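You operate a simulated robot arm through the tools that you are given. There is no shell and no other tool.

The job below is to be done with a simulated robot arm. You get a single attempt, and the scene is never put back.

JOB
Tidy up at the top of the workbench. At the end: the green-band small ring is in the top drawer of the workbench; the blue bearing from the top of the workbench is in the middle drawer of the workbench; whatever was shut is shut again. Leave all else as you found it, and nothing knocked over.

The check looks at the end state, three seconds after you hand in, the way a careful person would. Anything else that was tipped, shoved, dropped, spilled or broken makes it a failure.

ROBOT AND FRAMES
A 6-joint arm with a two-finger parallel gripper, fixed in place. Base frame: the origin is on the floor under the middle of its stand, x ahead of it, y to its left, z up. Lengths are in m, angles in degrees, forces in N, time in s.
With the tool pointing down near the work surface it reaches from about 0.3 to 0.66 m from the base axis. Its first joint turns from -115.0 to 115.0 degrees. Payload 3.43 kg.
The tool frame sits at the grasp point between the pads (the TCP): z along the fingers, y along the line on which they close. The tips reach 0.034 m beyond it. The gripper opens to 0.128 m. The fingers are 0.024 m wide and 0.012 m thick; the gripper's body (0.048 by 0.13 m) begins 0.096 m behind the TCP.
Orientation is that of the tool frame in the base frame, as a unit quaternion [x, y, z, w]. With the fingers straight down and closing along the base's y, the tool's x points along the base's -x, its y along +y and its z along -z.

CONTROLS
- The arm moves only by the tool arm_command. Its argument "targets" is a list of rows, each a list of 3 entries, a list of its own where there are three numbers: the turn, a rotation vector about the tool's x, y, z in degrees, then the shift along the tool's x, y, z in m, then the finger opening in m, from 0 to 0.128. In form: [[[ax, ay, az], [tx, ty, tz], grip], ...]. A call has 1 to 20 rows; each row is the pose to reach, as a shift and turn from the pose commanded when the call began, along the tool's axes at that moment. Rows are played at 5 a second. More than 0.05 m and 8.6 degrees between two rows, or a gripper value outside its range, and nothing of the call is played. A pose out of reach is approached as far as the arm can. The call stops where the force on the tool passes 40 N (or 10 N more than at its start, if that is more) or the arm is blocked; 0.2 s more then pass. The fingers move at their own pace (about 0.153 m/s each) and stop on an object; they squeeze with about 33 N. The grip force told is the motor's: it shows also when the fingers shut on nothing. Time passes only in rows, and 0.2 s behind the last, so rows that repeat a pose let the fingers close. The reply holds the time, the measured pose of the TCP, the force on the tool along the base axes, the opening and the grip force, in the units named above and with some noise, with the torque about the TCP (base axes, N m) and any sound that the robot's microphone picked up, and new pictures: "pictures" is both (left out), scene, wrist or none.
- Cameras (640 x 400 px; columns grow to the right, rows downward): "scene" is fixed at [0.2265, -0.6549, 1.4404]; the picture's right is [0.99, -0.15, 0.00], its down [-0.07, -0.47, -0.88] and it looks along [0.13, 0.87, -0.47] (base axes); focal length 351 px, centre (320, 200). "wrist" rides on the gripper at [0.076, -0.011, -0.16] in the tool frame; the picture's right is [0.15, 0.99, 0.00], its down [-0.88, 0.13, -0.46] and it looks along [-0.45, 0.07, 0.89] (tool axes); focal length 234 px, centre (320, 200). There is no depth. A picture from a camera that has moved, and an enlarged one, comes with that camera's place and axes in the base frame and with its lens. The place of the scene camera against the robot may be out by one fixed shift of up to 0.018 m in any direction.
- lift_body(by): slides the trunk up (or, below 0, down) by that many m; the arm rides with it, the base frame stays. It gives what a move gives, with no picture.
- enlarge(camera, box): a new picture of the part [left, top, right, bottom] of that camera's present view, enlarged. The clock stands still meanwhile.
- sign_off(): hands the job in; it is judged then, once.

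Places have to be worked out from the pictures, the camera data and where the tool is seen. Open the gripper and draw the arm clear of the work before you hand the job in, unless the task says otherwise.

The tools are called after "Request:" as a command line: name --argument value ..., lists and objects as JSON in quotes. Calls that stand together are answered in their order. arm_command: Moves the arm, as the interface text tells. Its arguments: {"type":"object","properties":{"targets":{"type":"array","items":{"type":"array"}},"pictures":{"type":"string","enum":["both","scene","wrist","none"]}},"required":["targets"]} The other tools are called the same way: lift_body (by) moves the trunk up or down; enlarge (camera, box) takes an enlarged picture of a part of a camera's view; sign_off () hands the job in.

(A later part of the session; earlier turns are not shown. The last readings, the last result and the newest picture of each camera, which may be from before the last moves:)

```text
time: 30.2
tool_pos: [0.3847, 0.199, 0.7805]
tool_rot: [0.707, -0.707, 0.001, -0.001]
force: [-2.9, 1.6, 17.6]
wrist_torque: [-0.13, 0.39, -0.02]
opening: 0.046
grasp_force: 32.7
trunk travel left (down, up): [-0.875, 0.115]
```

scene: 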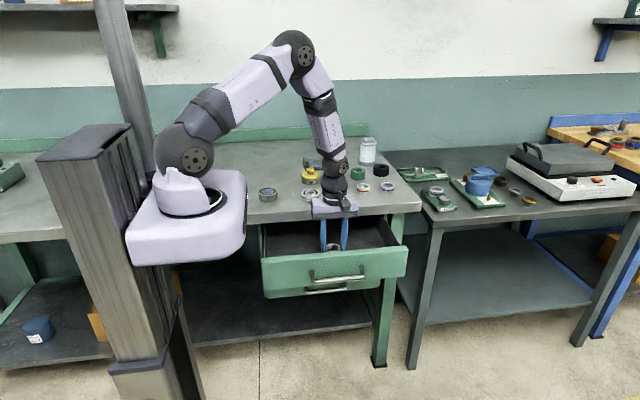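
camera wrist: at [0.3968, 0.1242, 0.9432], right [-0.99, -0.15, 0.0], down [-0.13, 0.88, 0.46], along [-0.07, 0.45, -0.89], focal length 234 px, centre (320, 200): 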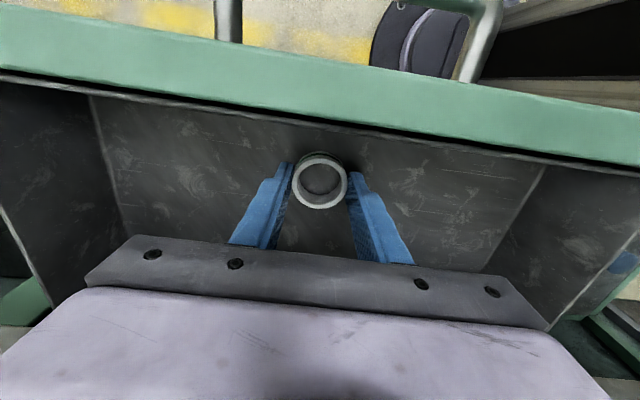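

The force rose to 17.6 N, so the ring is on the drawer floor. I'll ease up 1.5 mm, open the fingers and rise clear.

Request:
arm_command --targets '[[[0, 0, 0], [0, 0, -0.0015], 0.03], [[0, 0, 0], [0, 0, -0.0015], 0.05], [[0, 0, 0], [0, 0, -0.0015], 0.066], [[0, 0, 0], [0, 0, -0.0015], 0.075], [[0, 0, 0], [0, 0, -0.0015], 0.075], [[0, 0, 0], [0, 0, -0.02], 0.075], [[0, 0, 0], [0, 0, -0.05], 0.075], [[0, 0, 0], [0, 0, -0.09], 0.075], [[0, 0, 0], [0, 0, -0.13], 0.075]]' --pictures "both"

Request:
enlarge --camera "wrist" --box '[160, 40, 500, 260]'

```text
time: 32.2
tool_pos: [0.385, 0.2005, 0.9089]
tool_rot: [0.707, -0.707, 0.0, 0.0]
force: [-0.2, -0.2, 1.1]
wrist_torque: [0.0, 0.05, -0.01]
opening: 0.0752
grasp_force: 0.1
trunk travel left (down, up): [-0.875, 0.115]
camera wrist: at [0.3976, 0.1253, 1.0697], right [-0.99, -0.15, 0.0], down [-0.13, 0.88, 0.46], along [-0.07, 0.45, -0.89], focal length 234 px, centre (320, 200)
```

scene: 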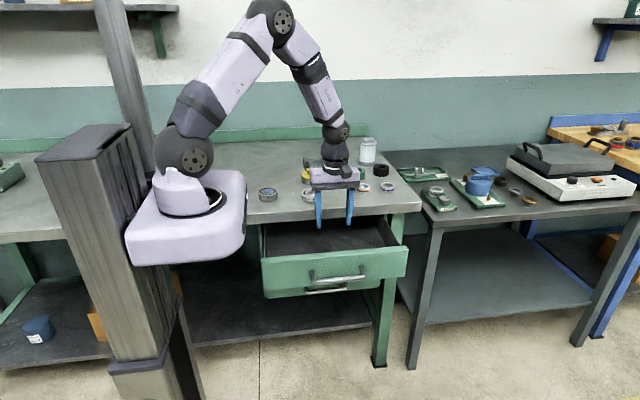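
wrist: 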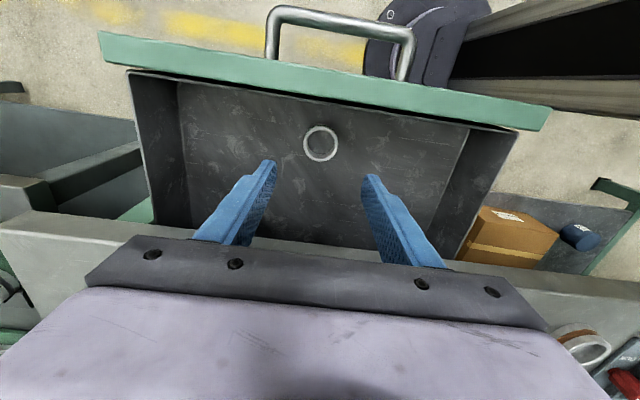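

```text
1.82 times, centred on (330, 150) of wrist
camera zoom: at [0.3976, 0.1253, 1.0697], right [-0.99, -0.15, 0.0], down [-0.13, 0.88, 0.46], along [-0.07, 0.45, -0.89], focal length 426 px, centre (302, 291)
```

zoom: 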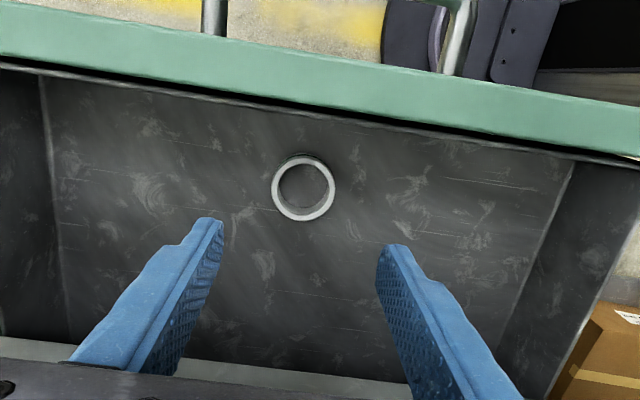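

The green-band ring lies flat in the top drawer. To shut the drawer I'll bring the closed fingers down in front of the handle bar, which is at y≈0.072, and then push toward +y.

Request:
arm_command --targets '[[[0, 0, 0], [0.0, 0, -0.03], 0.05], [[0, 0, 0], [0.03, 0.002, -0.04], 0.02], [[0, 0, 0], [0.065, 0.004, -0.04], 0.0], [[0, 0, 0], [0.1, 0.006, -0.04], 0.0], [[0, 0, 0], [0.135, 0.007, -0.04], 0.0], [[0, 0, 0], [0.165, 0.007, -0.04], 0.0], [[0, 0, 0], [0.178, 0.007, -0.03], 0.0]]' --pictures "both"

```text
time: 33.8
tool_pos: [0.3775, 0.0219, 0.9384]
tool_rot: [-0.707, 0.708, 0.0, 0.0]
force: [-0.7, -0.1, -0.5]
wrist_torque: [-0.01, -0.01, 0.02]
opening: 0.0
grasp_force: 32.7
trunk travel left (down, up): [-0.875, 0.115]
camera wrist: at [0.3899, -0.054, 1.0985], right [-0.99, -0.15, 0.0], down [-0.13, 0.88, 0.46], along [-0.07, 0.45, -0.89], focal length 234 px, centre (320, 200)
```

scene: 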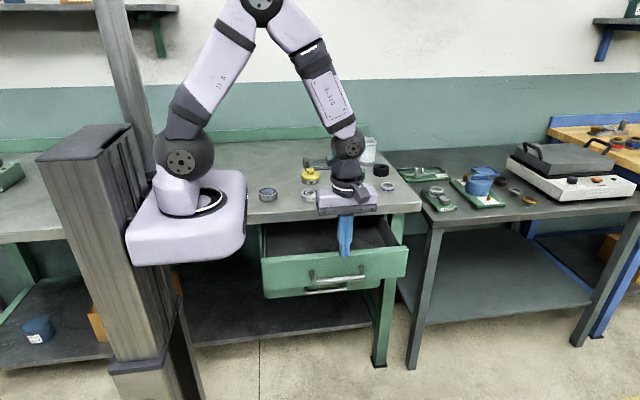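
wrist: 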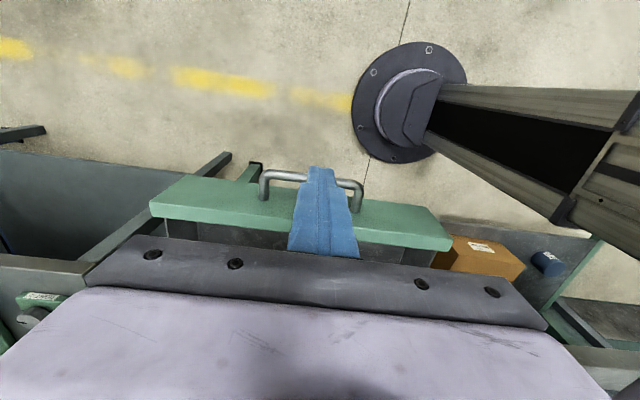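

The bar reads at y≈0.070 and the closed fingers are at y≈0.022, clear in front of it. I'll go down to z≈0.797.

Request:
arm_command --targets '[[[0, 0, 0], [0, 0, 0.035], 0.0], [[0, 0, 0], [0, 0, 0.07], 0.0], [[0, 0, 0], [0, 0, 0.105], 0.0], [[0, 0, 0], [0, 0, 0.13], 0.0], [[0, 0, 0], [0, 0, 0.142], 0.0]]' --pictures "both"

```text
time: 35.0
tool_pos: [0.3779, 0.021, 0.796]
tool_rot: [0.707, -0.707, 0.0, -0.001]
force: [-0.2, 0.7, -0.6]
wrist_torque: [-0.04, 0.0, -0.02]
opening: 0.0
grasp_force: 33.1
trunk travel left (down, up): [-0.875, 0.115]
camera wrist: at [0.3891, -0.0548, 0.9561], right [-0.99, -0.15, 0.0], down [-0.13, 0.88, 0.46], along [-0.07, 0.45, -0.89], focal length 234 px, centre (320, 200)
```

scene: 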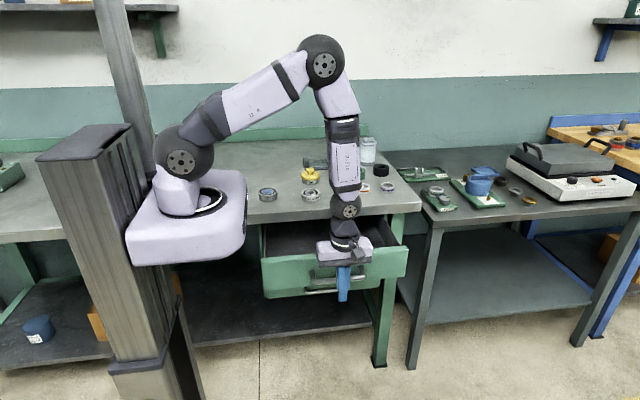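
wrist: 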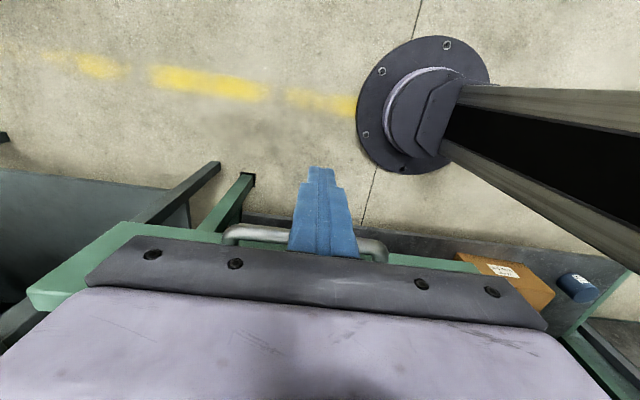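

The fingers are ahead of the bar, below its level. I'll push toward +y at a gentle, steady speed.

Request:
arm_command --targets '[[[0, 0, 0], [-0.01, 0, 0], 0.0], [[0, 0, 0], [-0.02, 0, 0], 0.0], [[0, 0, 0], [-0.03, 0, 0], 0.0], [[0, 0, 0], [-0.04, 0, 0], 0.0], [[0, 0, 0], [-0.052, 0, 0], 0.0], [[0, 0, 0], [-0.064, 0, 0], 0.0], [[0, 0, 0], [-0.076, 0, 0], 0.0], [[0, 0, 0], [-0.088, 0, 0], 0.0], [[0, 0, 0], [-0.1, 0, 0], 0.0], [[0, 0, 0], [-0.112, 0, 0], 0.0], [[0, 0, 0], [-0.124, 0, 0], 0.0], [[0, 0, 0], [-0.136, 0, 0], 0.0], [[0, 0, 0], [-0.148, 0, 0], 0.0], [[0, 0, 0], [-0.16, 0, 0], 0.0]]' --pictures "both"

```text
time: 38.0
tool_pos: [0.3783, 0.1803, 0.795]
tool_rot: [-0.707, 0.707, 0.0, 0.0]
force: [1.0, -0.3, -0.4]
wrist_torque: [-0.01, -0.01, -0.01]
opening: 0.0
grasp_force: 32.8
trunk travel left (down, up): [-0.875, 0.115]
camera wrist: at [0.3894, 0.1045, 0.9561], right [-0.99, -0.15, 0.0], down [-0.13, 0.88, 0.46], along [-0.07, 0.45, -0.89], focal length 234 px, centre (320, 200)
```

scene: 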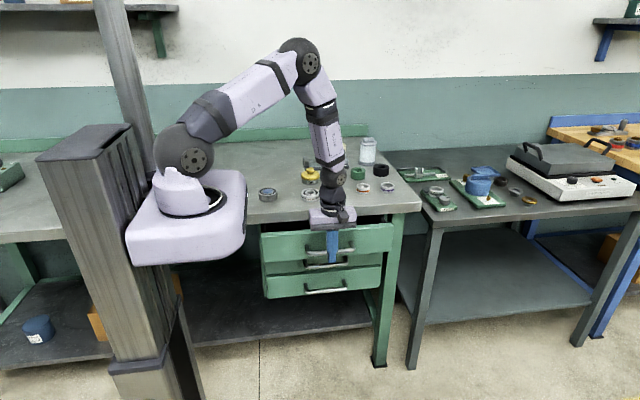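
wrist: 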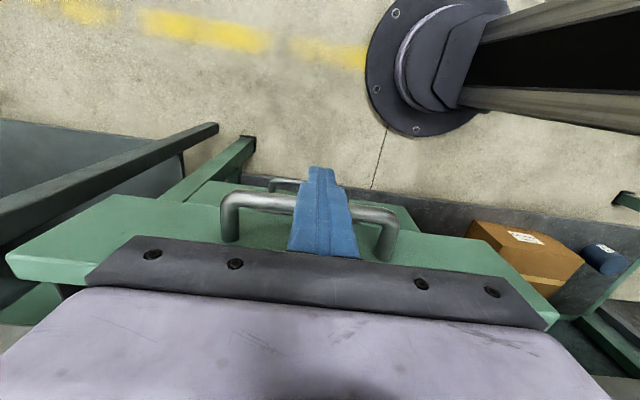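

The drawer is moving in and has roughly 7 cm left. I'll go on slowly until I feel the stop.

Request:
arm_command --targets '[[[0, 0, 0], [-0.01, 0, 0], 0.0], [[0, 0, 0], [-0.02, 0, 0], 0.0], [[0, 0, 0], [-0.03, 0, 0], 0.0], [[0, 0, 0], [-0.04, 0, 0], 0.0], [[0, 0, 0], [-0.05, 0, 0], 0.0], [[0, 0, 0], [-0.056, 0, 0], 0.0], [[0, 0, 0], [-0.06, 0, 0], 0.0], [[0, 0, 0], [-0.063, 0, 0], 0.0]]' --pictures "both"

Request:
enlarge --camera "scene" --box '[240, 190, 420, 310]'

```text
time: 39.8
tool_pos: [0.3804, 0.2416, 0.7983]
tool_rot: [-0.707, 0.707, 0.001, 0.001]
force: [-1.0, -0.9, 1.5]
wrist_torque: [-0.02, 0.07, 0.04]
opening: 0.0
grasp_force: 33.1
trunk travel left (down, up): [-0.875, 0.115]
camera wrist: at [0.3913, 0.1673, 0.957], right [-0.99, -0.15, 0.0], down [-0.13, 0.88, 0.46], along [-0.07, 0.45, -0.89], focal length 234 px, centre (320, 200)
```

scene: 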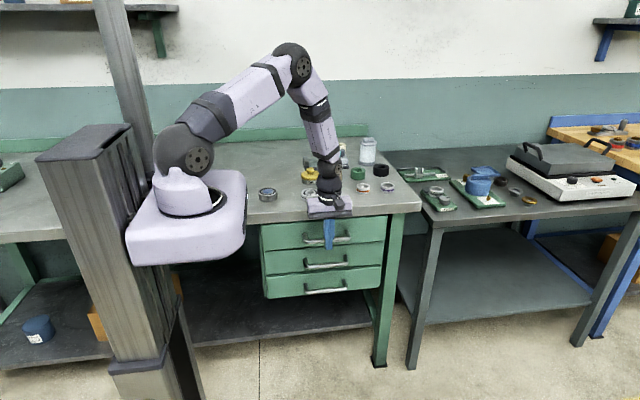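
wrist: 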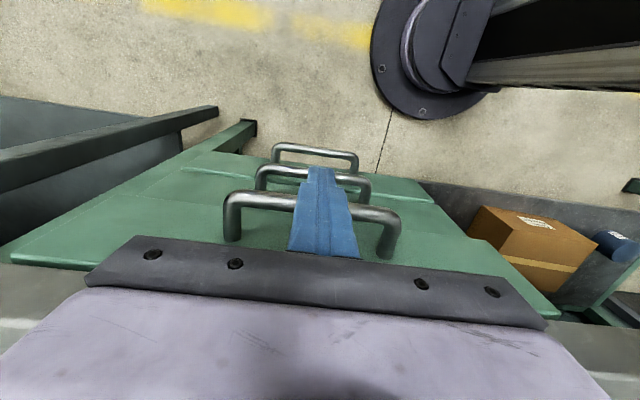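

```text
3.33 times, centred on (330, 250) of scene
camera zoom: at [0.2265, -0.6549, 1.4404], right [0.99, -0.15, 0.0], down [-0.07, -0.47, -0.88], along [0.13, 0.87, -0.47], focal length 1171 px, centre (287, 33)
```

zoom: 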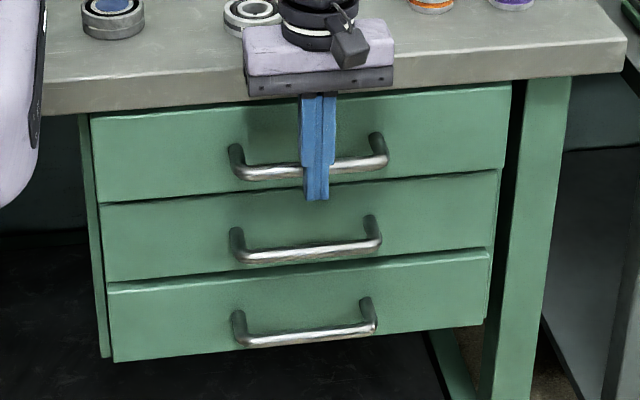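

Against the first picture the top drawer still stands about 1.5 cm out. I'll keep pushing in 3 mm steps.

Request:
arm_command --targets '[[[0, 0, 0], [-0.003, 0, 0], 0.0], [[0, 0, 0], [-0.006, 0, 0], 0.0], [[0, 0, 0], [-0.009, 0, 0], 0.0], [[0, 0, 0], [-0.011, 0, 0], 0.0], [[0, 0, 0], [-0.011, 0, 0], 0.0]]' --pictures "both"

Request:
enlarge --camera "scene" --box '[240, 190, 420, 310]'

```text
time: 41.0
tool_pos: [0.3798, 0.2552, 0.7978]
tool_rot: [0.707, -0.707, 0.0, 0.0]
force: [0.6, 0.3, 0.5]
wrist_torque: [0.03, -0.01, 0.02]
opening: 0.0
grasp_force: 33.5
trunk travel left (down, up): [-0.875, 0.115]
camera wrist: at [0.3907, 0.1789, 0.9576], right [-0.99, -0.15, 0.0], down [-0.13, 0.88, 0.46], along [-0.07, 0.45, -0.89], focal length 234 px, centre (320, 200)
```

scene: 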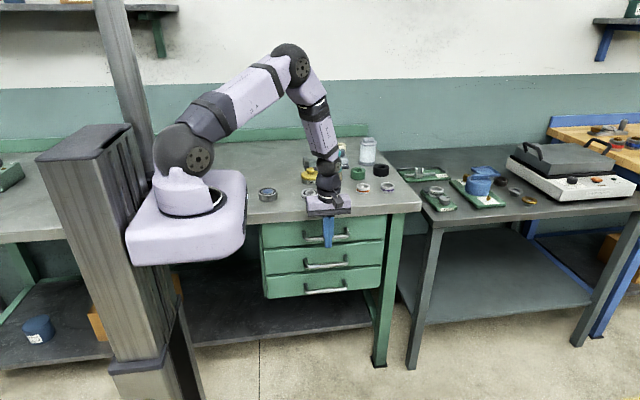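
wrist: 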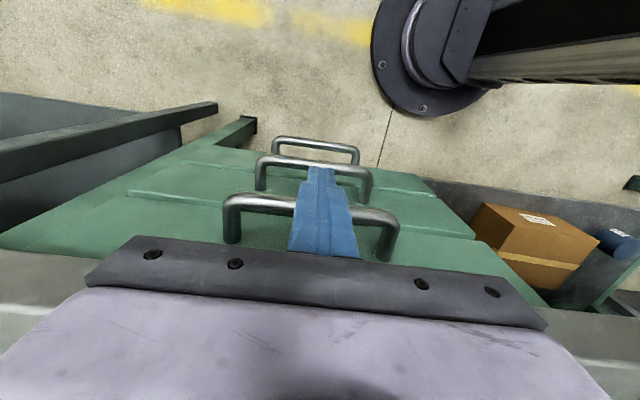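

```text
3.33 times, centred on (330, 250) of scene
camera zoom: at [0.2265, -0.6549, 1.4404], right [0.99, -0.15, 0.0], down [-0.07, -0.47, -0.88], along [0.13, 0.87, -0.47], focal length 1171 px, centre (287, 33)
```

zoom: 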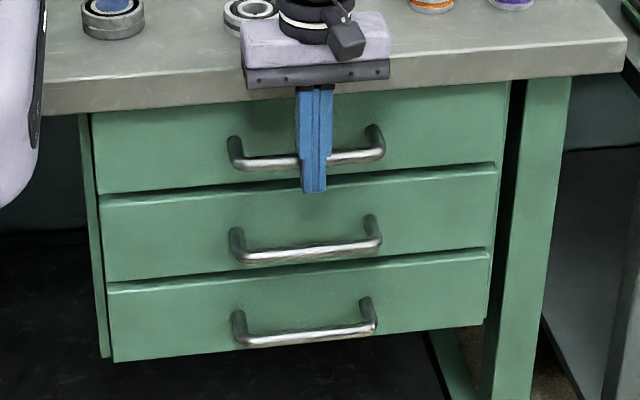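

The drawer front now lines up with the first picture. I'll push a couple of mm more to be sure it reaches its stop.

Request:
arm_command --targets '[[[0, 0, 0], [-0.0015, 0, 0], 0.0], [[0, 0, 0], [-0.003, 0, 0], 0.0], [[0, 0, 0], [-0.003, 0, 0], 0.0]]' --pictures "none"

```text
time: 41.8
tool_pos: [0.3788, 0.2576, 0.7976]
tool_rot: [-0.707, 0.707, 0.0, 0.0]
force: [0.8, -2.3, 0.5]
wrist_torque: [0.01, 0.02, -0.04]
opening: 0.0003
grasp_force: 32.8
trunk travel left (down, up): [-0.875, 0.115]
```

Request:
arm_command --targets '[[[0, 0, 0], [-0.001, 0, 0], 0.0], [[0, 0, 0], [-0.002, 0, 0], 0.0], [[0, 0, 0], [-0.003, 0, 0], 0.0], [[0, 0, 0], [-0.003, 0, 0], 0.0]]' --pictures "wrist"

Request:
enlarge --camera "scene" --box '[240, 190, 420, 310]'

```text
time: 42.8
tool_pos: [0.3788, 0.258, 0.7984]
tool_rot: [0.707, -0.707, -0.001, 0.001]
force: [5.7, -20.7, 5.6]
wrist_torque: [-0.22, -0.07, -0.08]
opening: 0.0
grasp_force: 33.4
trunk travel left (down, up): [-0.875, 0.115]
camera wrist: at [0.3902, 0.1817, 0.9574], right [-0.99, -0.15, 0.0], down [-0.13, 0.88, 0.46], along [-0.07, 0.45, -0.89], focal length 234 px, centre (320, 200)
```

wrist: 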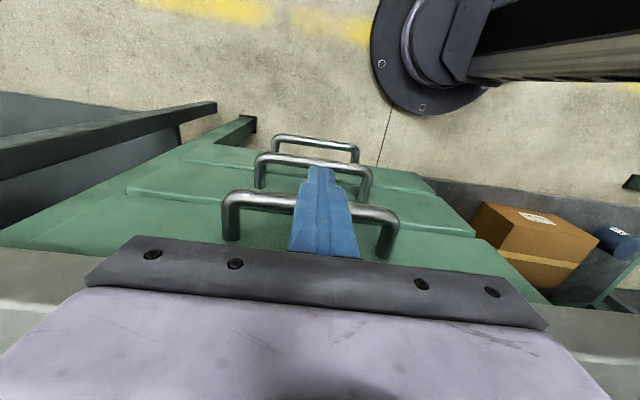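

```text
3.33 times, centred on (330, 250) of scene
camera zoom: at [0.2265, -0.6549, 1.4404], right [0.99, -0.15, 0.0], down [-0.07, -0.47, -0.88], along [0.13, 0.87, -0.47], focal length 1171 px, centre (287, 33)
```

zoom: 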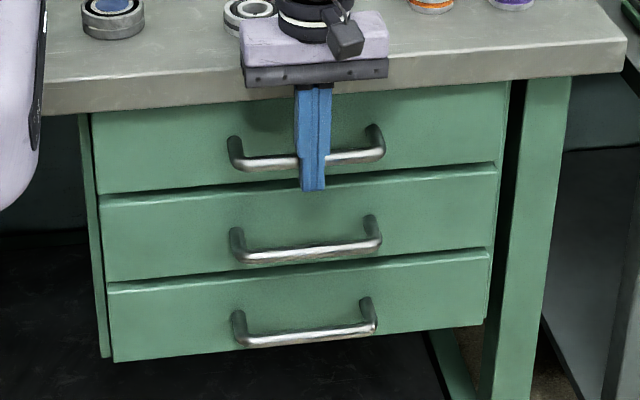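

The reading shows a 20 N reaction, so the top drawer is fully shut. Next I'll back away, rise, and turn the tool horizontal again for the middle handle, which I place at z≈0.675.

Request:
arm_command --targets '[[[0, 0, 0], [0.03, 0, 0], 0.0], [[0, 0, 0], [0.065, 0, 0], 0.0], [[0, 0, 0], [0.1, 0, -0.04], 0.0], [[0, 0, 0], [0.13, 0, -0.085], 0.02], [[0, 0, 0], [0.14, 0, -0.13], 0.04], [[-4.619, -4.619, 4.619], [0.14, 0, -0.165], 0.05], [[-9.238, -9.238, 9.238], [0.14, 0, -0.2], 0.05], [[-13.857, -13.857, 13.857], [0.14, 0, -0.21], 0.05], [[-18.475, -18.475, 18.475], [0.14, 0, -0.21], 0.05], [[-23.094, -23.094, 23.094], [0.14, 0, -0.21], 0.05], [[-27.713, -27.713, 27.713], [0.14, 0, -0.21], 0.05], [[-32.332, -32.332, 32.332], [0.14, 0, -0.21], 0.05], [[-36.95, -36.95, 36.95], [0.14, 0, -0.21], 0.05], [[-41.57, -41.57, 41.57], [0.14, 0, -0.21], 0.05], [[-46.19, -46.19, 46.19], [0.14, 0, -0.21], 0.05], [[-50.807, -50.807, 50.807], [0.14, 0, -0.21], 0.05], [[-55.426, -55.426, 55.426], [0.14, 0, -0.21], 0.05], [[-60.044, -60.044, 60.044], [0.14, 0, -0.21], 0.05], [[-64.663, -64.663, 64.663], [0.14, 0, -0.21], 0.05], [[-69.282, -69.282, 69.282], [0.14, 0, -0.21], 0.05]]' --pictures "both"

```text
refused: row 3 steps farther than a row can; nothing moved
```

One step was slightly over the limit and nothing moved. I'll send it again with smaller steps.

Request:
arm_command --targets '[[[0, 0, 0], [0.03, 0, 0], 0.0], [[0, 0, 0], [0.065, 0, 0], 0.0], [[0, 0, 0], [0.1, 0, -0.03], 0.0], [[0, 0, 0], [0.13, 0, -0.065], 0.02], [[0, 0, 0], [0.14, 0, -0.105], 0.04], [[-4.619, -4.619, 4.619], [0.14, 0, -0.145], 0.05], [[-9.238, -9.238, 9.238], [0.14, 0, -0.18], 0.05], [[-13.857, -13.857, 13.857], [0.14, 0, -0.21], 0.05], [[-18.475, -18.475, 18.475], [0.14, 0, -0.21], 0.05], [[-23.094, -23.094, 23.094], [0.14, 0, -0.21], 0.05], [[-27.713, -27.713, 27.713], [0.14, 0, -0.21], 0.05], [[-32.332, -32.332, 32.332], [0.14, 0, -0.21], 0.05], [[-36.95, -36.95, 36.95], [0.14, 0, -0.21], 0.05], [[-41.57, -41.57, 41.57], [0.14, 0, -0.21], 0.05], [[-46.19, -46.19, 46.19], [0.14, 0, -0.21], 0.05], [[-50.807, -50.807, 50.807], [0.14, 0, -0.21], 0.05], [[-55.426, -55.426, 55.426], [0.14, 0, -0.21], 0.05], [[-60.044, -60.044, 60.044], [0.14, 0, -0.21], 0.05], [[-64.663, -64.663, 64.663], [0.14, 0, -0.21], 0.05], [[-69.282, -69.282, 69.282], [0.14, 0, -0.21], 0.05]]' --pictures "both"

```text
time: 47.0
tool_pos: [0.3787, 0.1202, 1.0087]
tool_rot: [0.001, 0.706, 0.708, 0.0]
force: [0.7, 0.2, 0.1]
wrist_torque: [-0.01, 0.02, -0.02]
opening: 0.0496
grasp_force: 0.2
trunk travel left (down, up): [-0.875, 0.115]
camera wrist: at [0.3027, -0.0394, 0.9968], right [-0.14, 0.0, 0.99], down [0.88, -0.46, 0.13], along [0.45, 0.89, 0.07], focal length 234 px, centre (320, 200)
```

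scene: 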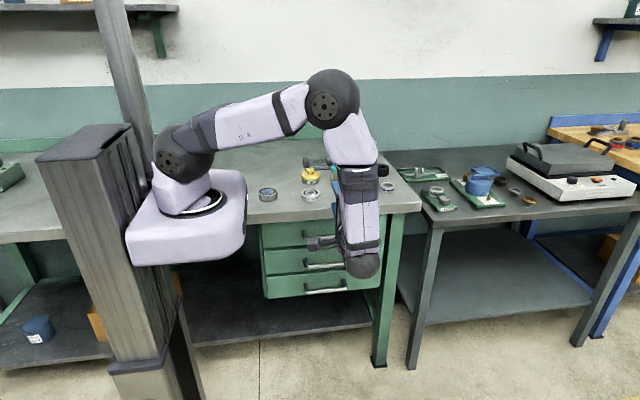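
wrist: 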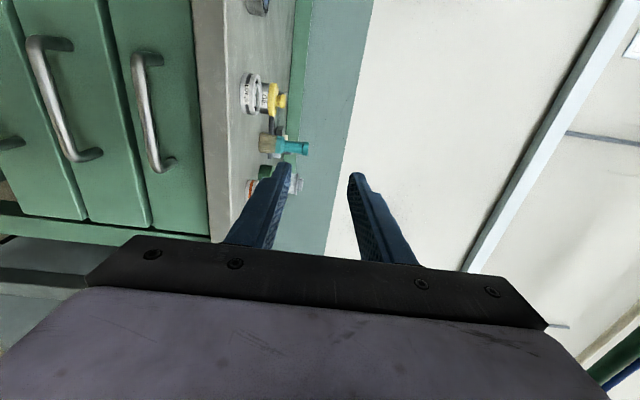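

The tool is horizontal again. I'll go down to the middle handle's height, z≈0.675, staying well in front of it.

Request:
arm_command --targets '[[[0, 0, 0], [0, -0.04, 0], 0.05], [[0, 0, 0], [0, -0.08, 0], 0.05], [[0, 0, 0], [0, -0.12, 0], 0.05], [[0, 0, 0], [0, -0.16, 0], 0.05], [[0, 0, 0], [0, -0.2, 0], 0.05], [[0, 0, 0], [0, -0.24, 0], 0.05], [[0, 0, 0], [0, -0.28, 0], 0.05], [[0, 0, 0], [0, -0.315, 0.01], 0.05], [[0, 0, 0], [0, -0.332, 0.02], 0.05]]' --pictures "both"

```text
time: 49.0
tool_pos: [0.3716, 0.1414, 0.6904]
tool_rot: [0.0, 0.707, 0.707, 0.001]
force: [0.4, 1.2, 0.1]
wrist_torque: [0.0, 0.02, 0.02]
opening: 0.0501
grasp_force: 0.1
out of reach, approached as far as the arm can: row 8, 9
trunk travel left (down, up): [-0.875, 0.115]
camera wrist: at [0.2965, -0.019, 0.6787], right [-0.15, 0.0, 0.99], down [0.88, -0.46, 0.13], along [0.45, 0.89, 0.07], focal length 234 px, centre (320, 200)
```

scene: 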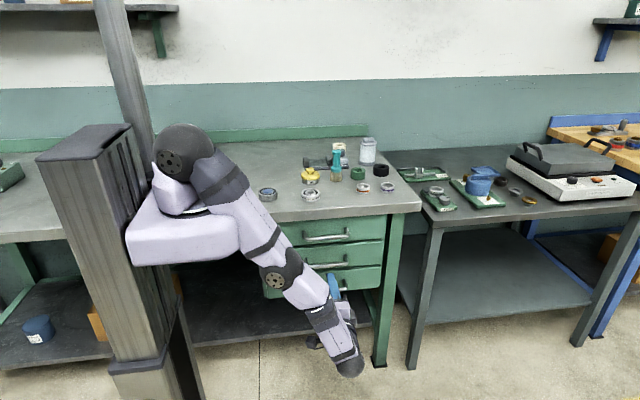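
wrist: 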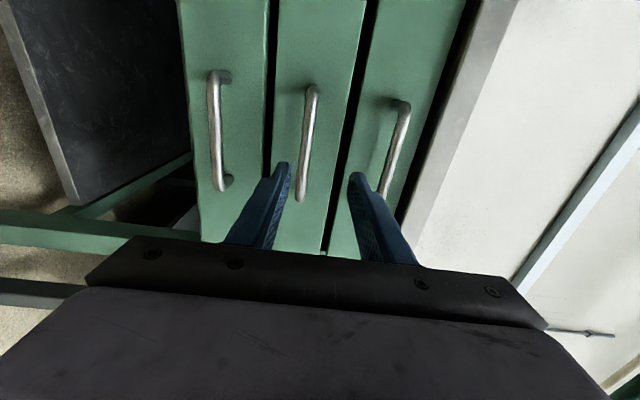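

The arm is stretched out at z≈0.69, so the trunk has to come down. I'll raise the tool 15 cm first, then lower the trunk by the same amount; the arm's plate stays well clear of the bench.

Request:
arm_command --targets '[[[0, 0, 0], [0, 0.03, 0], 0.05], [[0, 0, 0], [0, 0.06, 0], 0.05], [[0, 0, 0], [0, 0.09, 0], 0.05], [[0, 0, 0], [0, 0.12, 0], 0.05], [[0, 0, 0], [0, 0.15, 0], 0.05]]' --pictures "none"

Request:
lift_body --by -0.15

```text
time: 50.2
tool_pos: [0.3722, 0.1421, 0.8418]
tool_rot: [0.0, 0.707, 0.707, -0.001]
force: [-0.6, 0.2, 0.8]
wrist_torque: [0.0, 0.02, -0.01]
opening: 0.0501
grasp_force: 0.0
trunk travel left (down, up): [-0.875, 0.115]
```

```text
time: 52.0
tool_pos: [0.3719, 0.1409, 0.6908]
tool_rot: [0.0, 0.707, 0.707, 0.0]
force: [-0.5, 0.7, -0.5]
wrist_torque: [0.01, 0.02, 0.02]
opening: 0.0499
grasp_force: 0.1
trunk travel left (down, up): [-0.725, 0.265]
```

The tool is at z≈0.691 with reach to spare now. I'll line up with the bar at z≈0.675 and look.

Request:
arm_command --targets '[[[0, 0, 0], [-0.004, -0.008, 0], 0.05], [[0, 0, 0], [-0.006, -0.016, 0.01], 0.05], [[0, 0, 0], [-0.006, -0.016, 0.02], 0.05]]' --pictures "both"

Request:
enlarge --camera "wrist" --box '[180, 40, 460, 240]'

```text
time: 52.8
tool_pos: [0.3793, 0.1623, 0.6758]
tool_rot: [0.001, 0.707, 0.707, 0.0]
force: [0.3, -0.1, 0.0]
wrist_torque: [0.01, 0.03, -0.01]
opening: 0.05
grasp_force: 0.1
trunk travel left (down, up): [-0.725, 0.265]
camera wrist: at [0.3032, 0.0021, 0.6643], right [-0.15, 0.0, 0.99], down [0.88, -0.46, 0.13], along [0.45, 0.89, 0.07], focal length 234 px, centre (320, 200)
```

scene: 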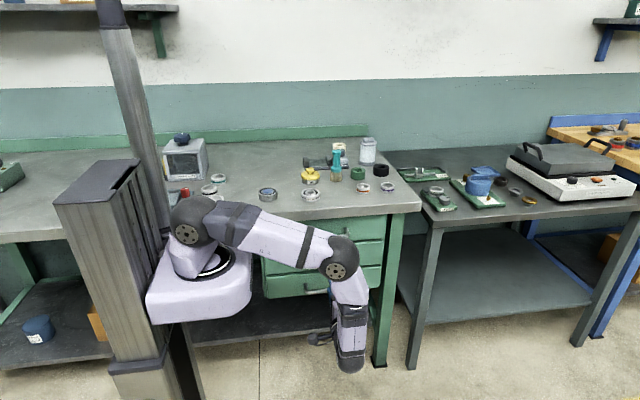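
wrist: 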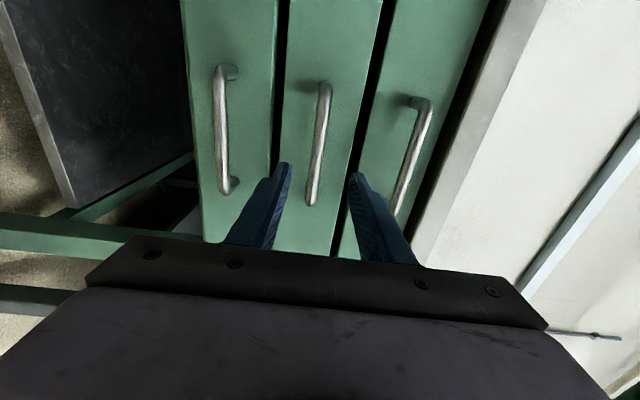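

```text
2.00 times, centred on (320, 140) of wrist
camera zoom: at [0.3032, 0.0021, 0.6643], right [-0.15, 0.0, 0.99], down [0.88, -0.46, 0.13], along [0.45, 0.89, 0.07], focal length 468 px, centre (320, 320)
```

zoom: 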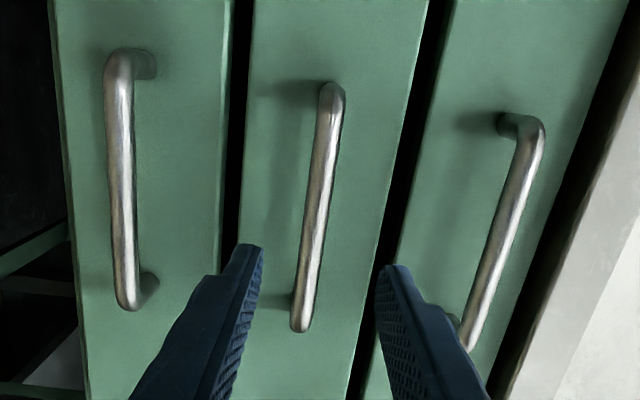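

The middle bar reads at z≈0.673 and is centred between the fingers. I'll advance to it, then close.

Request:
arm_command --targets '[[[0, 0, 0], [0, -0.004, 0.025], 0.05], [[0, 0, 0], [0, -0.004, 0.05], 0.05], [[0, 0, 0], [0, -0.004, 0.075], 0.05], [[0, 0, 0], [0, -0.004, 0.101], 0.05], [[0, 0, 0], [0, -0.004, 0.101], 0.03], [[0, 0, 0], [0, -0.004, 0.101], 0.01], [[0, 0, 0], [0, -0.004, 0.101], 0.0], [[0, 0, 0], [0, -0.004, 0.101], 0.0]]' --pictures "wrist"

```text
time: 54.5
tool_pos: [0.3798, 0.2643, 0.6727]
tool_rot: [0.001, 0.707, 0.708, -0.001]
force: [0.0, 0.6, -2.1]
wrist_torque: [0.02, -0.04, -0.52]
opening: 0.015
grasp_force: 44.9
trunk travel left (down, up): [-0.725, 0.265]
camera wrist: at [0.3035, 0.1046, 0.6612], right [-0.15, 0.0, 0.99], down [0.88, -0.46, 0.13], along [0.45, 0.89, 0.07], focal length 234 px, centre (320, 200)
```

wrist: 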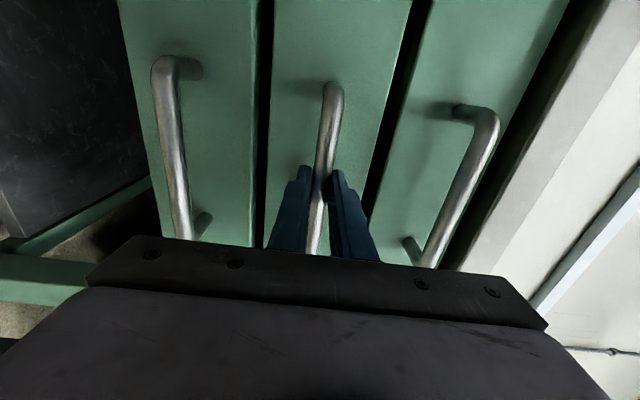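

The middle handle is gripped well, at 0.015 with little side force. I'll pull the drawer out steadily by 21 cm.

Request:
arm_command --targets '[[[0, 0, 0], [0, 0, -0.008], 0.0], [[0, 0, 0], [0, 0, -0.018], 0.0], [[0, 0, 0], [0, 0, -0.03], 0.0], [[0, 0, 0], [0, 0, -0.042], 0.0], [[0, 0, 0], [0, 0, -0.055], 0.0], [[0, 0, 0], [0, 0, -0.068], 0.0], [[0, 0, 0], [0, 0, -0.081], 0.0], [[0, 0, 0], [0, 0, -0.094], 0.0], [[0, 0, 0], [0, 0, -0.107], 0.0], [[0, 0, 0], [0, 0, -0.12], 0.0], [[0, 0, 0], [0, 0, -0.133], 0.0], [[0, 0, 0], [0, 0, -0.146], 0.0], [[0, 0, 0], [0, 0, -0.159], 0.0], [[0, 0, 0], [0, 0, -0.172], 0.0], [[0, 0, 0], [0, 0, -0.185], 0.0], [[0, 0, 0], [0, 0, -0.198], 0.0], [[0, 0, 0], [0, 0, -0.21], 0.0], [[0, 0, 0], [0, 0, -0.21], 0.0]]' --pictures "both"

```text
time: 58.4
tool_pos: [0.378, 0.0526, 0.6713]
tool_rot: [0.001, 0.708, 0.706, 0.001]
force: [15.0, 1.2, 3.9]
wrist_torque: [-0.02, -0.03, 0.61]
opening: 0.0147
grasp_force: 45.0
trunk travel left (down, up): [-0.725, 0.265]
camera wrist: at [0.303, -0.1074, 0.6613], right [-0.15, 0.0, 0.99], down [0.88, -0.46, 0.13], along [0.45, 0.89, 0.07], focal length 234 px, centre (320, 200)
```

scene: 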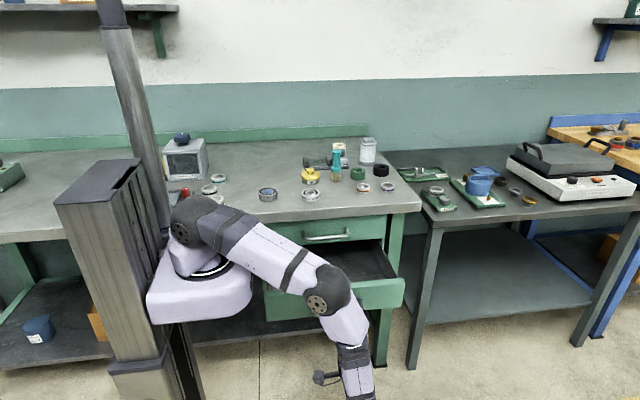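
wrist: 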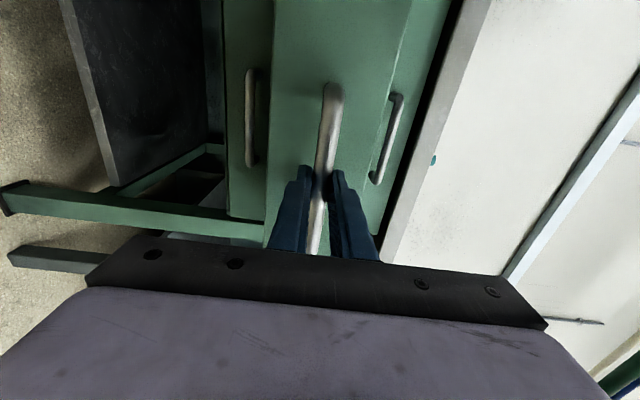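

The middle drawer is open and the top one stayed shut. I'll release, back off, and rise well above the bench.

Request:
arm_command --targets '[[[0, 0, 0], [0, 0, 0], 0.03], [[0, 0, 0], [0, 0, 0], 0.05], [[0, 0, 0], [0, 0, 0], 0.05], [[0, 0, 0], [0, 0, -0.02], 0.05], [[0, 0, 0], [0, 0, -0.045], 0.05], [[0, 0, 0], [0, 0, -0.06], 0.05], [[0, 0, 0], [0, 0.04, -0.06], 0.05], [[0, 0, 0], [0, 0.08, -0.06], 0.05], [[0, 0, 0], [0, 0.12, -0.06], 0.05], [[0, 0, 0], [0, 0.16, -0.05], 0.05], [[0, 0, 0], [0, 0.2, -0.04], 0.05], [[0, 0, 0], [0, 0.24, -0.02], 0.05], [[0, 0, 0], [0, 0.28, 0.0], 0.05], [[0, 0, 0], [0, 0.32, 0.02], 0.05], [[0, 0, 0], [0, 0.36, 0.04], 0.05]]' --pictures "both"

```text
time: 61.5
tool_pos: [0.3733, 0.0953, 1.032]
tool_rot: [0.0, 0.707, 0.707, 0.001]
force: [-0.7, -0.5, -0.8]
wrist_torque: [0.0, 0.02, -0.04]
opening: 0.0501
grasp_force: 0.0
trunk travel left (down, up): [-0.725, 0.265]
camera wrist: at [0.2985, -0.0641, 1.0214], right [-0.15, 0.0, 0.99], down [0.88, -0.46, 0.13], along [0.45, 0.89, 0.07], focal length 234 px, centre (320, 200)
```

scene: 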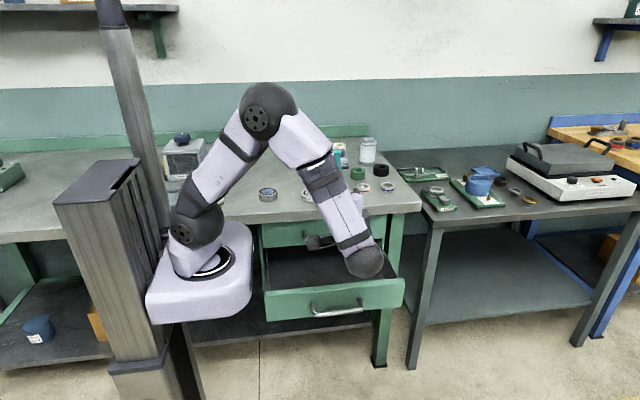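
wrist: 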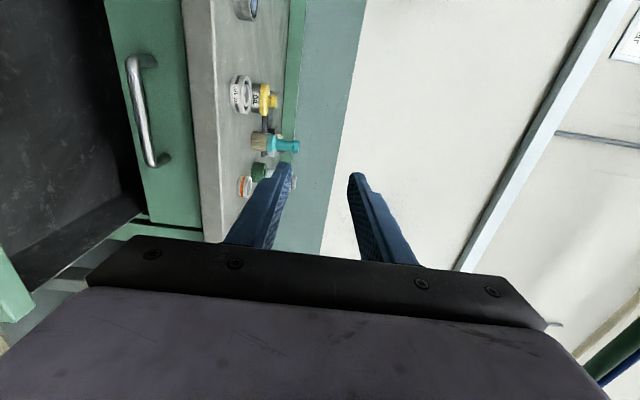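

The tool is clear at z≈1.03. I'll turn it to point down again, fingers closing along x, ending over the front of the bench.

Request:
arm_command --targets '[[[4.619, 4.619, -4.619], [0, 0.004, 0.013], 0.06], [[9.238, 9.238, -9.238], [0, 0.008, 0.026], 0.07], [[13.857, 13.857, -13.857], [0, 0.012, 0.04], 0.08], [[18.475, 18.475, -18.475], [0, 0.016, 0.053], 0.085], [[23.094, 23.094, -23.094], [0, 0.02, 0.066], 0.085], [[27.713, 27.713, -27.713], [0, 0.024, 0.08], 0.085], [[32.332, 32.332, -32.332], [0, 0.028, 0.093], 0.085], [[36.95, 36.95, -36.95], [0, 0.032, 0.106], 0.085], [[41.57, 41.57, -41.57], [0, 0.036, 0.12], 0.085], [[46.19, 46.19, -46.19], [0, 0.04, 0.133], 0.085], [[50.807, 50.807, -50.807], [0, 0.04, 0.147], 0.085], [[55.426, 55.426, -55.426], [0, 0.04, 0.16], 0.085], [[60.044, 60.044, -60.044], [0, 0.04, 0.173], 0.085], [[64.663, 64.663, -64.663], [0, 0.04, 0.187], 0.085], [[69.282, 69.282, -69.282], [0, 0.04, 0.2], 0.085]]' --pictures "both"

Request:
enlarge --camera "wrist" --box '[220, 0, 600, 180]'

```text
time: 64.8
tool_pos: [0.3781, 0.2927, 1.0712]
tool_rot: [0.707, -0.707, 0.002, 0.0]
force: [0.3, 0.6, 0.8]
wrist_torque: [-0.01, -0.04, 0.0]
opening: 0.0847
grasp_force: 0.1
trunk travel left (down, up): [-0.725, 0.265]
camera wrist: at [0.3899, 0.2173, 1.2312], right [-0.99, -0.15, 0.0], down [-0.13, 0.88, 0.45], along [-0.07, 0.45, -0.89], focal length 234 px, centre (320, 200)
```

scene: 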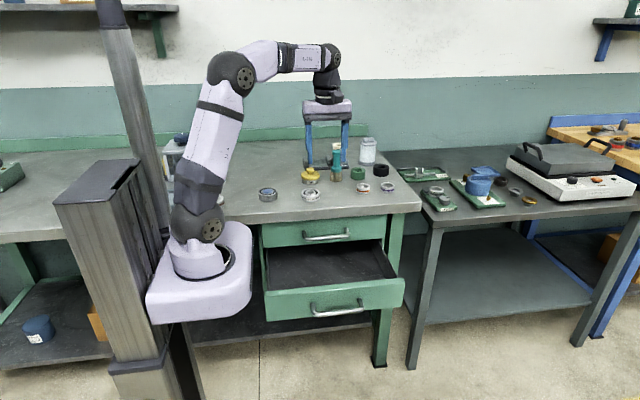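
wrist: 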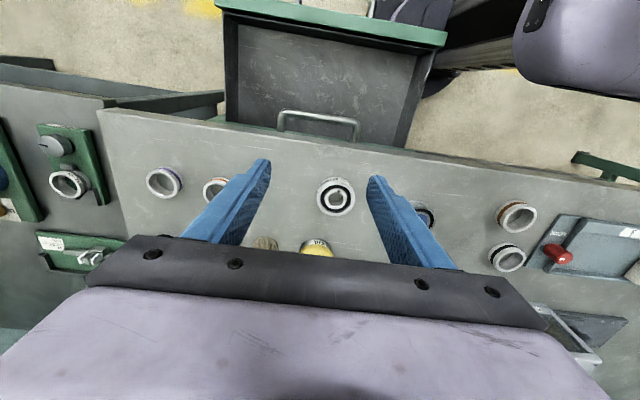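

```text
1.68 times, centred on (410, 90) of wrist
camera zoom: at [0.3899, 0.2173, 1.2312], right [-0.99, -0.15, 0.0], down [-0.13, 0.88, 0.45], along [-0.07, 0.45, -0.89], focal length 394 px, centre (168, 385)
```

zoom: 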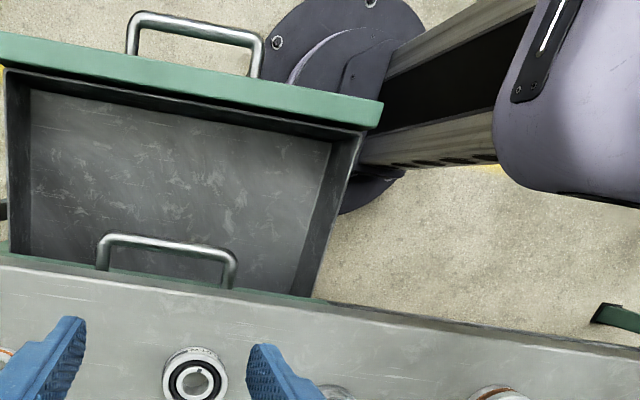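

The middle drawer is empty too. I'll move left to view the blue bearing near (0.205, 0.395).

Request:
arm_command --targets '[[[0, 0, 0], [-0.01, 0.035, 0], 0.085], [[0, 0, 0], [-0.02, 0.07, 0], 0.085], [[0, 0, 0], [-0.03, 0.105, 0], 0.085], [[0, 0, 0], [-0.04, 0.14, 0.005], 0.085], [[0, 0, 0], [-0.04, 0.17, 0.01], 0.085], [[0, 0, 0], [-0.04, 0.17, 0.01], 0.085]]' --pictures "both"

Request:
enlarge --camera "wrist" --box '[200, 100, 440, 260]'

```text
time: 66.2
tool_pos: [0.2083, 0.3336, 1.0622]
tool_rot: [-0.707, 0.707, 0.0, -0.001]
force: [0.3, -0.8, -0.7]
wrist_torque: [-0.02, -0.02, 0.02]
opening: 0.0852
grasp_force: 0.1
trunk travel left (down, up): [-0.725, 0.265]
camera wrist: at [0.2203, 0.2577, 1.2226], right [-0.99, -0.15, 0.0], down [-0.13, 0.88, 0.46], along [-0.07, 0.45, -0.89], focal length 234 px, centre (320, 200)
```

scene: 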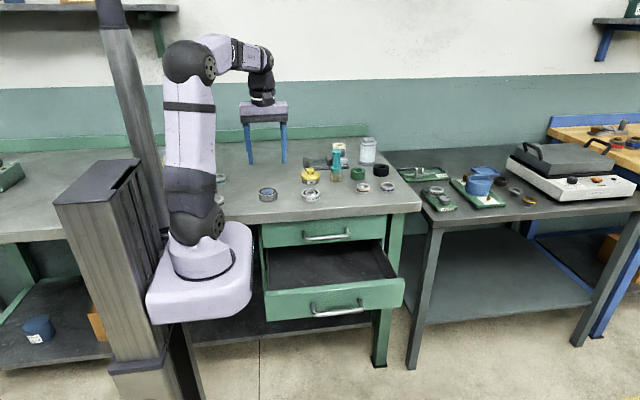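
wrist: 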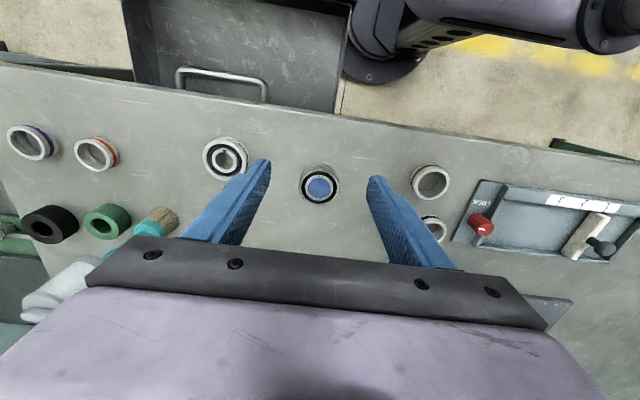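

```text
2.50 times, centred on (320, 180) of wrist
camera zoom: at [0.2203, 0.2577, 1.2226], right [-0.99, -0.15, 0.0], down [-0.13, 0.88, 0.46], along [-0.07, 0.45, -0.89], focal length 585 px, centre (320, 250)
```

zoom: 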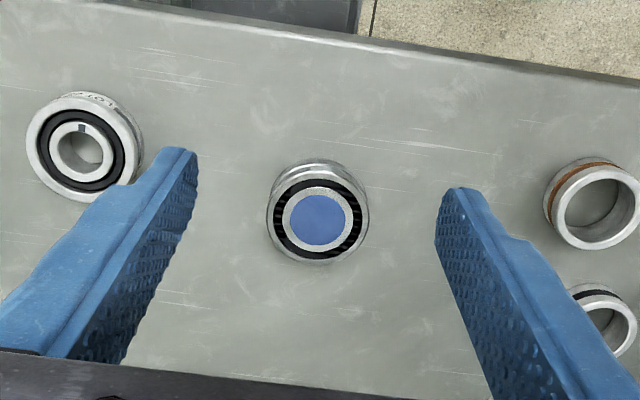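

The blue bearing is centred near (0.1995, 0.3985), about 0.06 across, and clear of its neighbours. I'll move over it and go down to z≈0.965.

Request:
arm_command --targets '[[[0, 0, 0], [-0.02, 0.003, 0.01], 0.085], [[0, 0, 0], [-0.042, 0.006, 0.03], 0.085], [[0, 0, 0], [-0.064, 0.008, 0.055], 0.085], [[0, 0, 0], [-0.064, 0.008, 0.08], 0.085], [[0, 0, 0], [-0.064, 0.008, 0.097], 0.085], [[0, 0, 0], [-0.064, 0.008, 0.097], 0.085]]' --pictures "both"

Request:
enlarge --camera "wrist" --box '[200, 80, 440, 260]'

```text
time: 67.5
tool_pos: [0.2004, 0.3938, 0.9645]
tool_rot: [-0.707, 0.707, 0.0, 0.0]
force: [0.0, 1.1, 0.0]
wrist_torque: [-0.01, 0.01, 0.0]
opening: 0.085
grasp_force: 0.0
trunk travel left (down, up): [-0.725, 0.265]
camera wrist: at [0.2119, 0.3187, 1.1242], right [-0.99, -0.15, 0.0], down [-0.13, 0.88, 0.46], along [-0.07, 0.45, -0.89], focal length 234 px, centre (320, 200)
```

scene: 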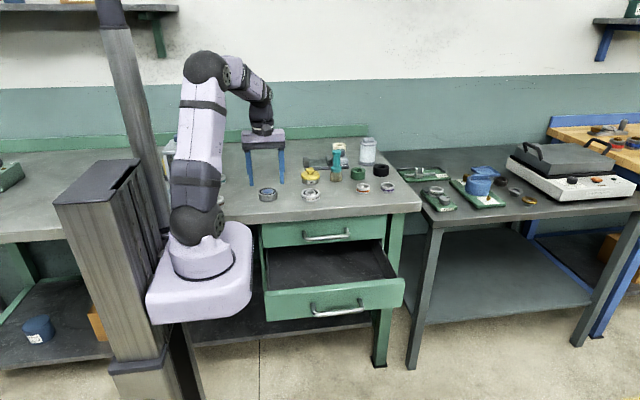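
wrist: 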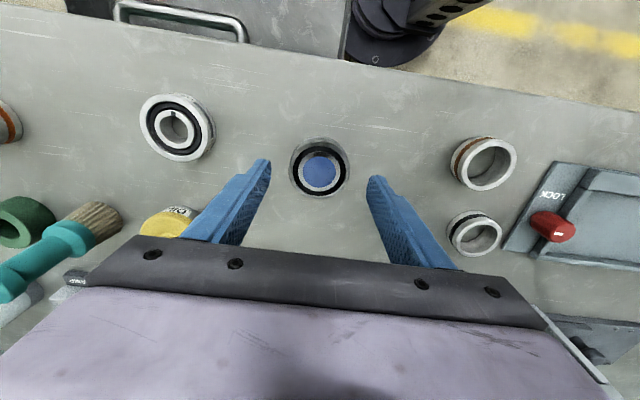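

```text
2.22 times, centred on (320, 170) of wrist
camera zoom: at [0.2119, 0.3187, 1.1242], right [-0.99, -0.15, 0.0], down [-0.13, 0.88, 0.46], along [-0.07, 0.45, -0.89], focal length 520 px, centre (320, 267)
```

zoom: 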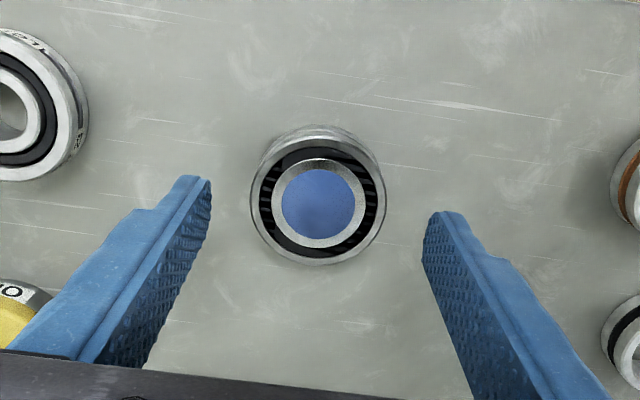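

The bearing is centred between the fingers at (0.200, 0.399). I'll go down around it to z≈0.916.

Request:
arm_command --targets '[[[0, 0, 0], [-0.002, 0, 0.015], 0.085], [[0, 0, 0], [-0.003, 0, 0.03], 0.085], [[0, 0, 0], [-0.003, 0, 0.04], 0.085], [[0, 0, 0], [-0.003, 0, 0.045], 0.085], [[0, 0, 0], [-0.003, 0, 0.0485], 0.085]]' --pictures "wrist"

Request:
enlarge --camera "scene" --box '[200, 120, 340, 220]'

```text
time: 68.8
tool_pos: [0.1999, 0.399, 0.9163]
tool_rot: [-0.707, 0.707, 0.0, -0.001]
force: [-0.5, -0.4, 0.2]
wrist_torque: [0.0, 0.04, 0.01]
opening: 0.085
grasp_force: 0.1
trunk travel left (down, up): [-0.725, 0.265]
camera wrist: at [0.2116, 0.3231, 1.0753], right [-0.99, -0.15, 0.0], down [-0.13, 0.88, 0.46], along [-0.07, 0.45, -0.89], focal length 234 px, centre (320, 200)
```

wrist: 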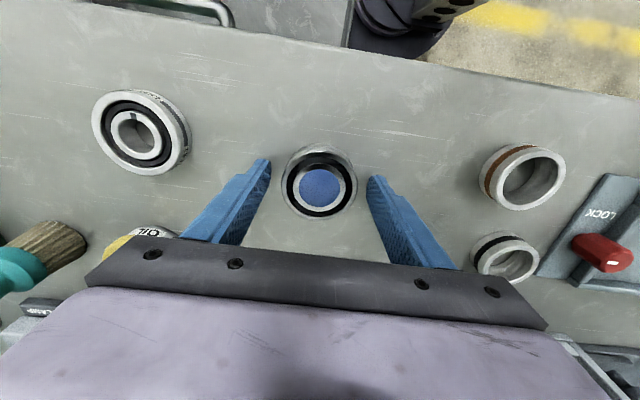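

```text
4.00 times, centred on (270, 170) of scene
camera zoom: at [0.2265, -0.6549, 1.4404], right [0.99, -0.15, 0.0], down [-0.07, -0.47, -0.88], along [0.13, 0.87, -0.47], focal length 1405 px, centre (520, 320)
```

zoom: 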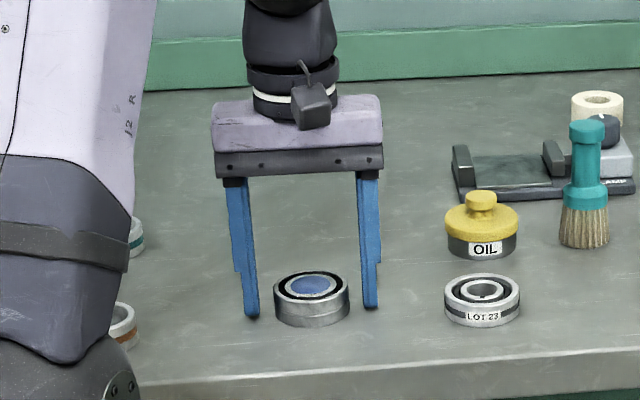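

The fingers straddle the bearing well. I'll close on it.

Request:
arm_command --targets '[[[0, 0, 0], [0, 0, 0], 0.07], [[0, 0, 0], [0, 0, 0], 0.06], [[0, 0, 0], [0, 0, 0], 0.05], [[0, 0, 0], [0, 0, 0], 0.045], [[0, 0, 0], [0, 0, 0], 0.045]]' --pictures "wrist"

```text
time: 70.0
tool_pos: [0.2006, 0.3994, 0.9156]
tool_rot: [-0.707, 0.707, 0.001, 0.001]
force: [-0.1, -1.2, -0.1]
wrist_torque: [-0.01, -0.02, 0.01]
opening: 0.0614
grasp_force: 33.0
trunk travel left (down, up): [-0.725, 0.265]
camera wrist: at [0.2117, 0.3231, 1.0754], right [-0.99, -0.15, 0.0], down [-0.13, 0.88, 0.46], along [-0.07, 0.45, -0.89], focal length 234 px, centre (320, 200)
```

wrist: 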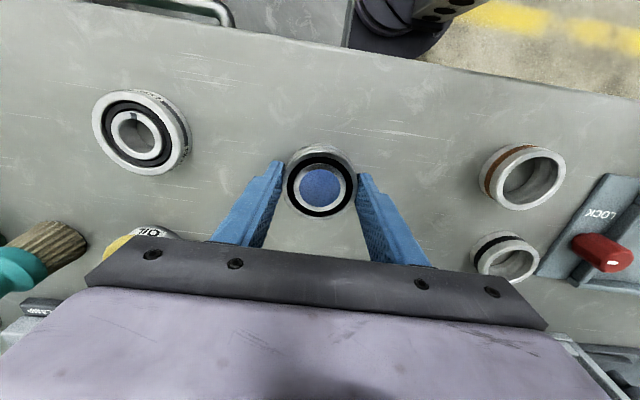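

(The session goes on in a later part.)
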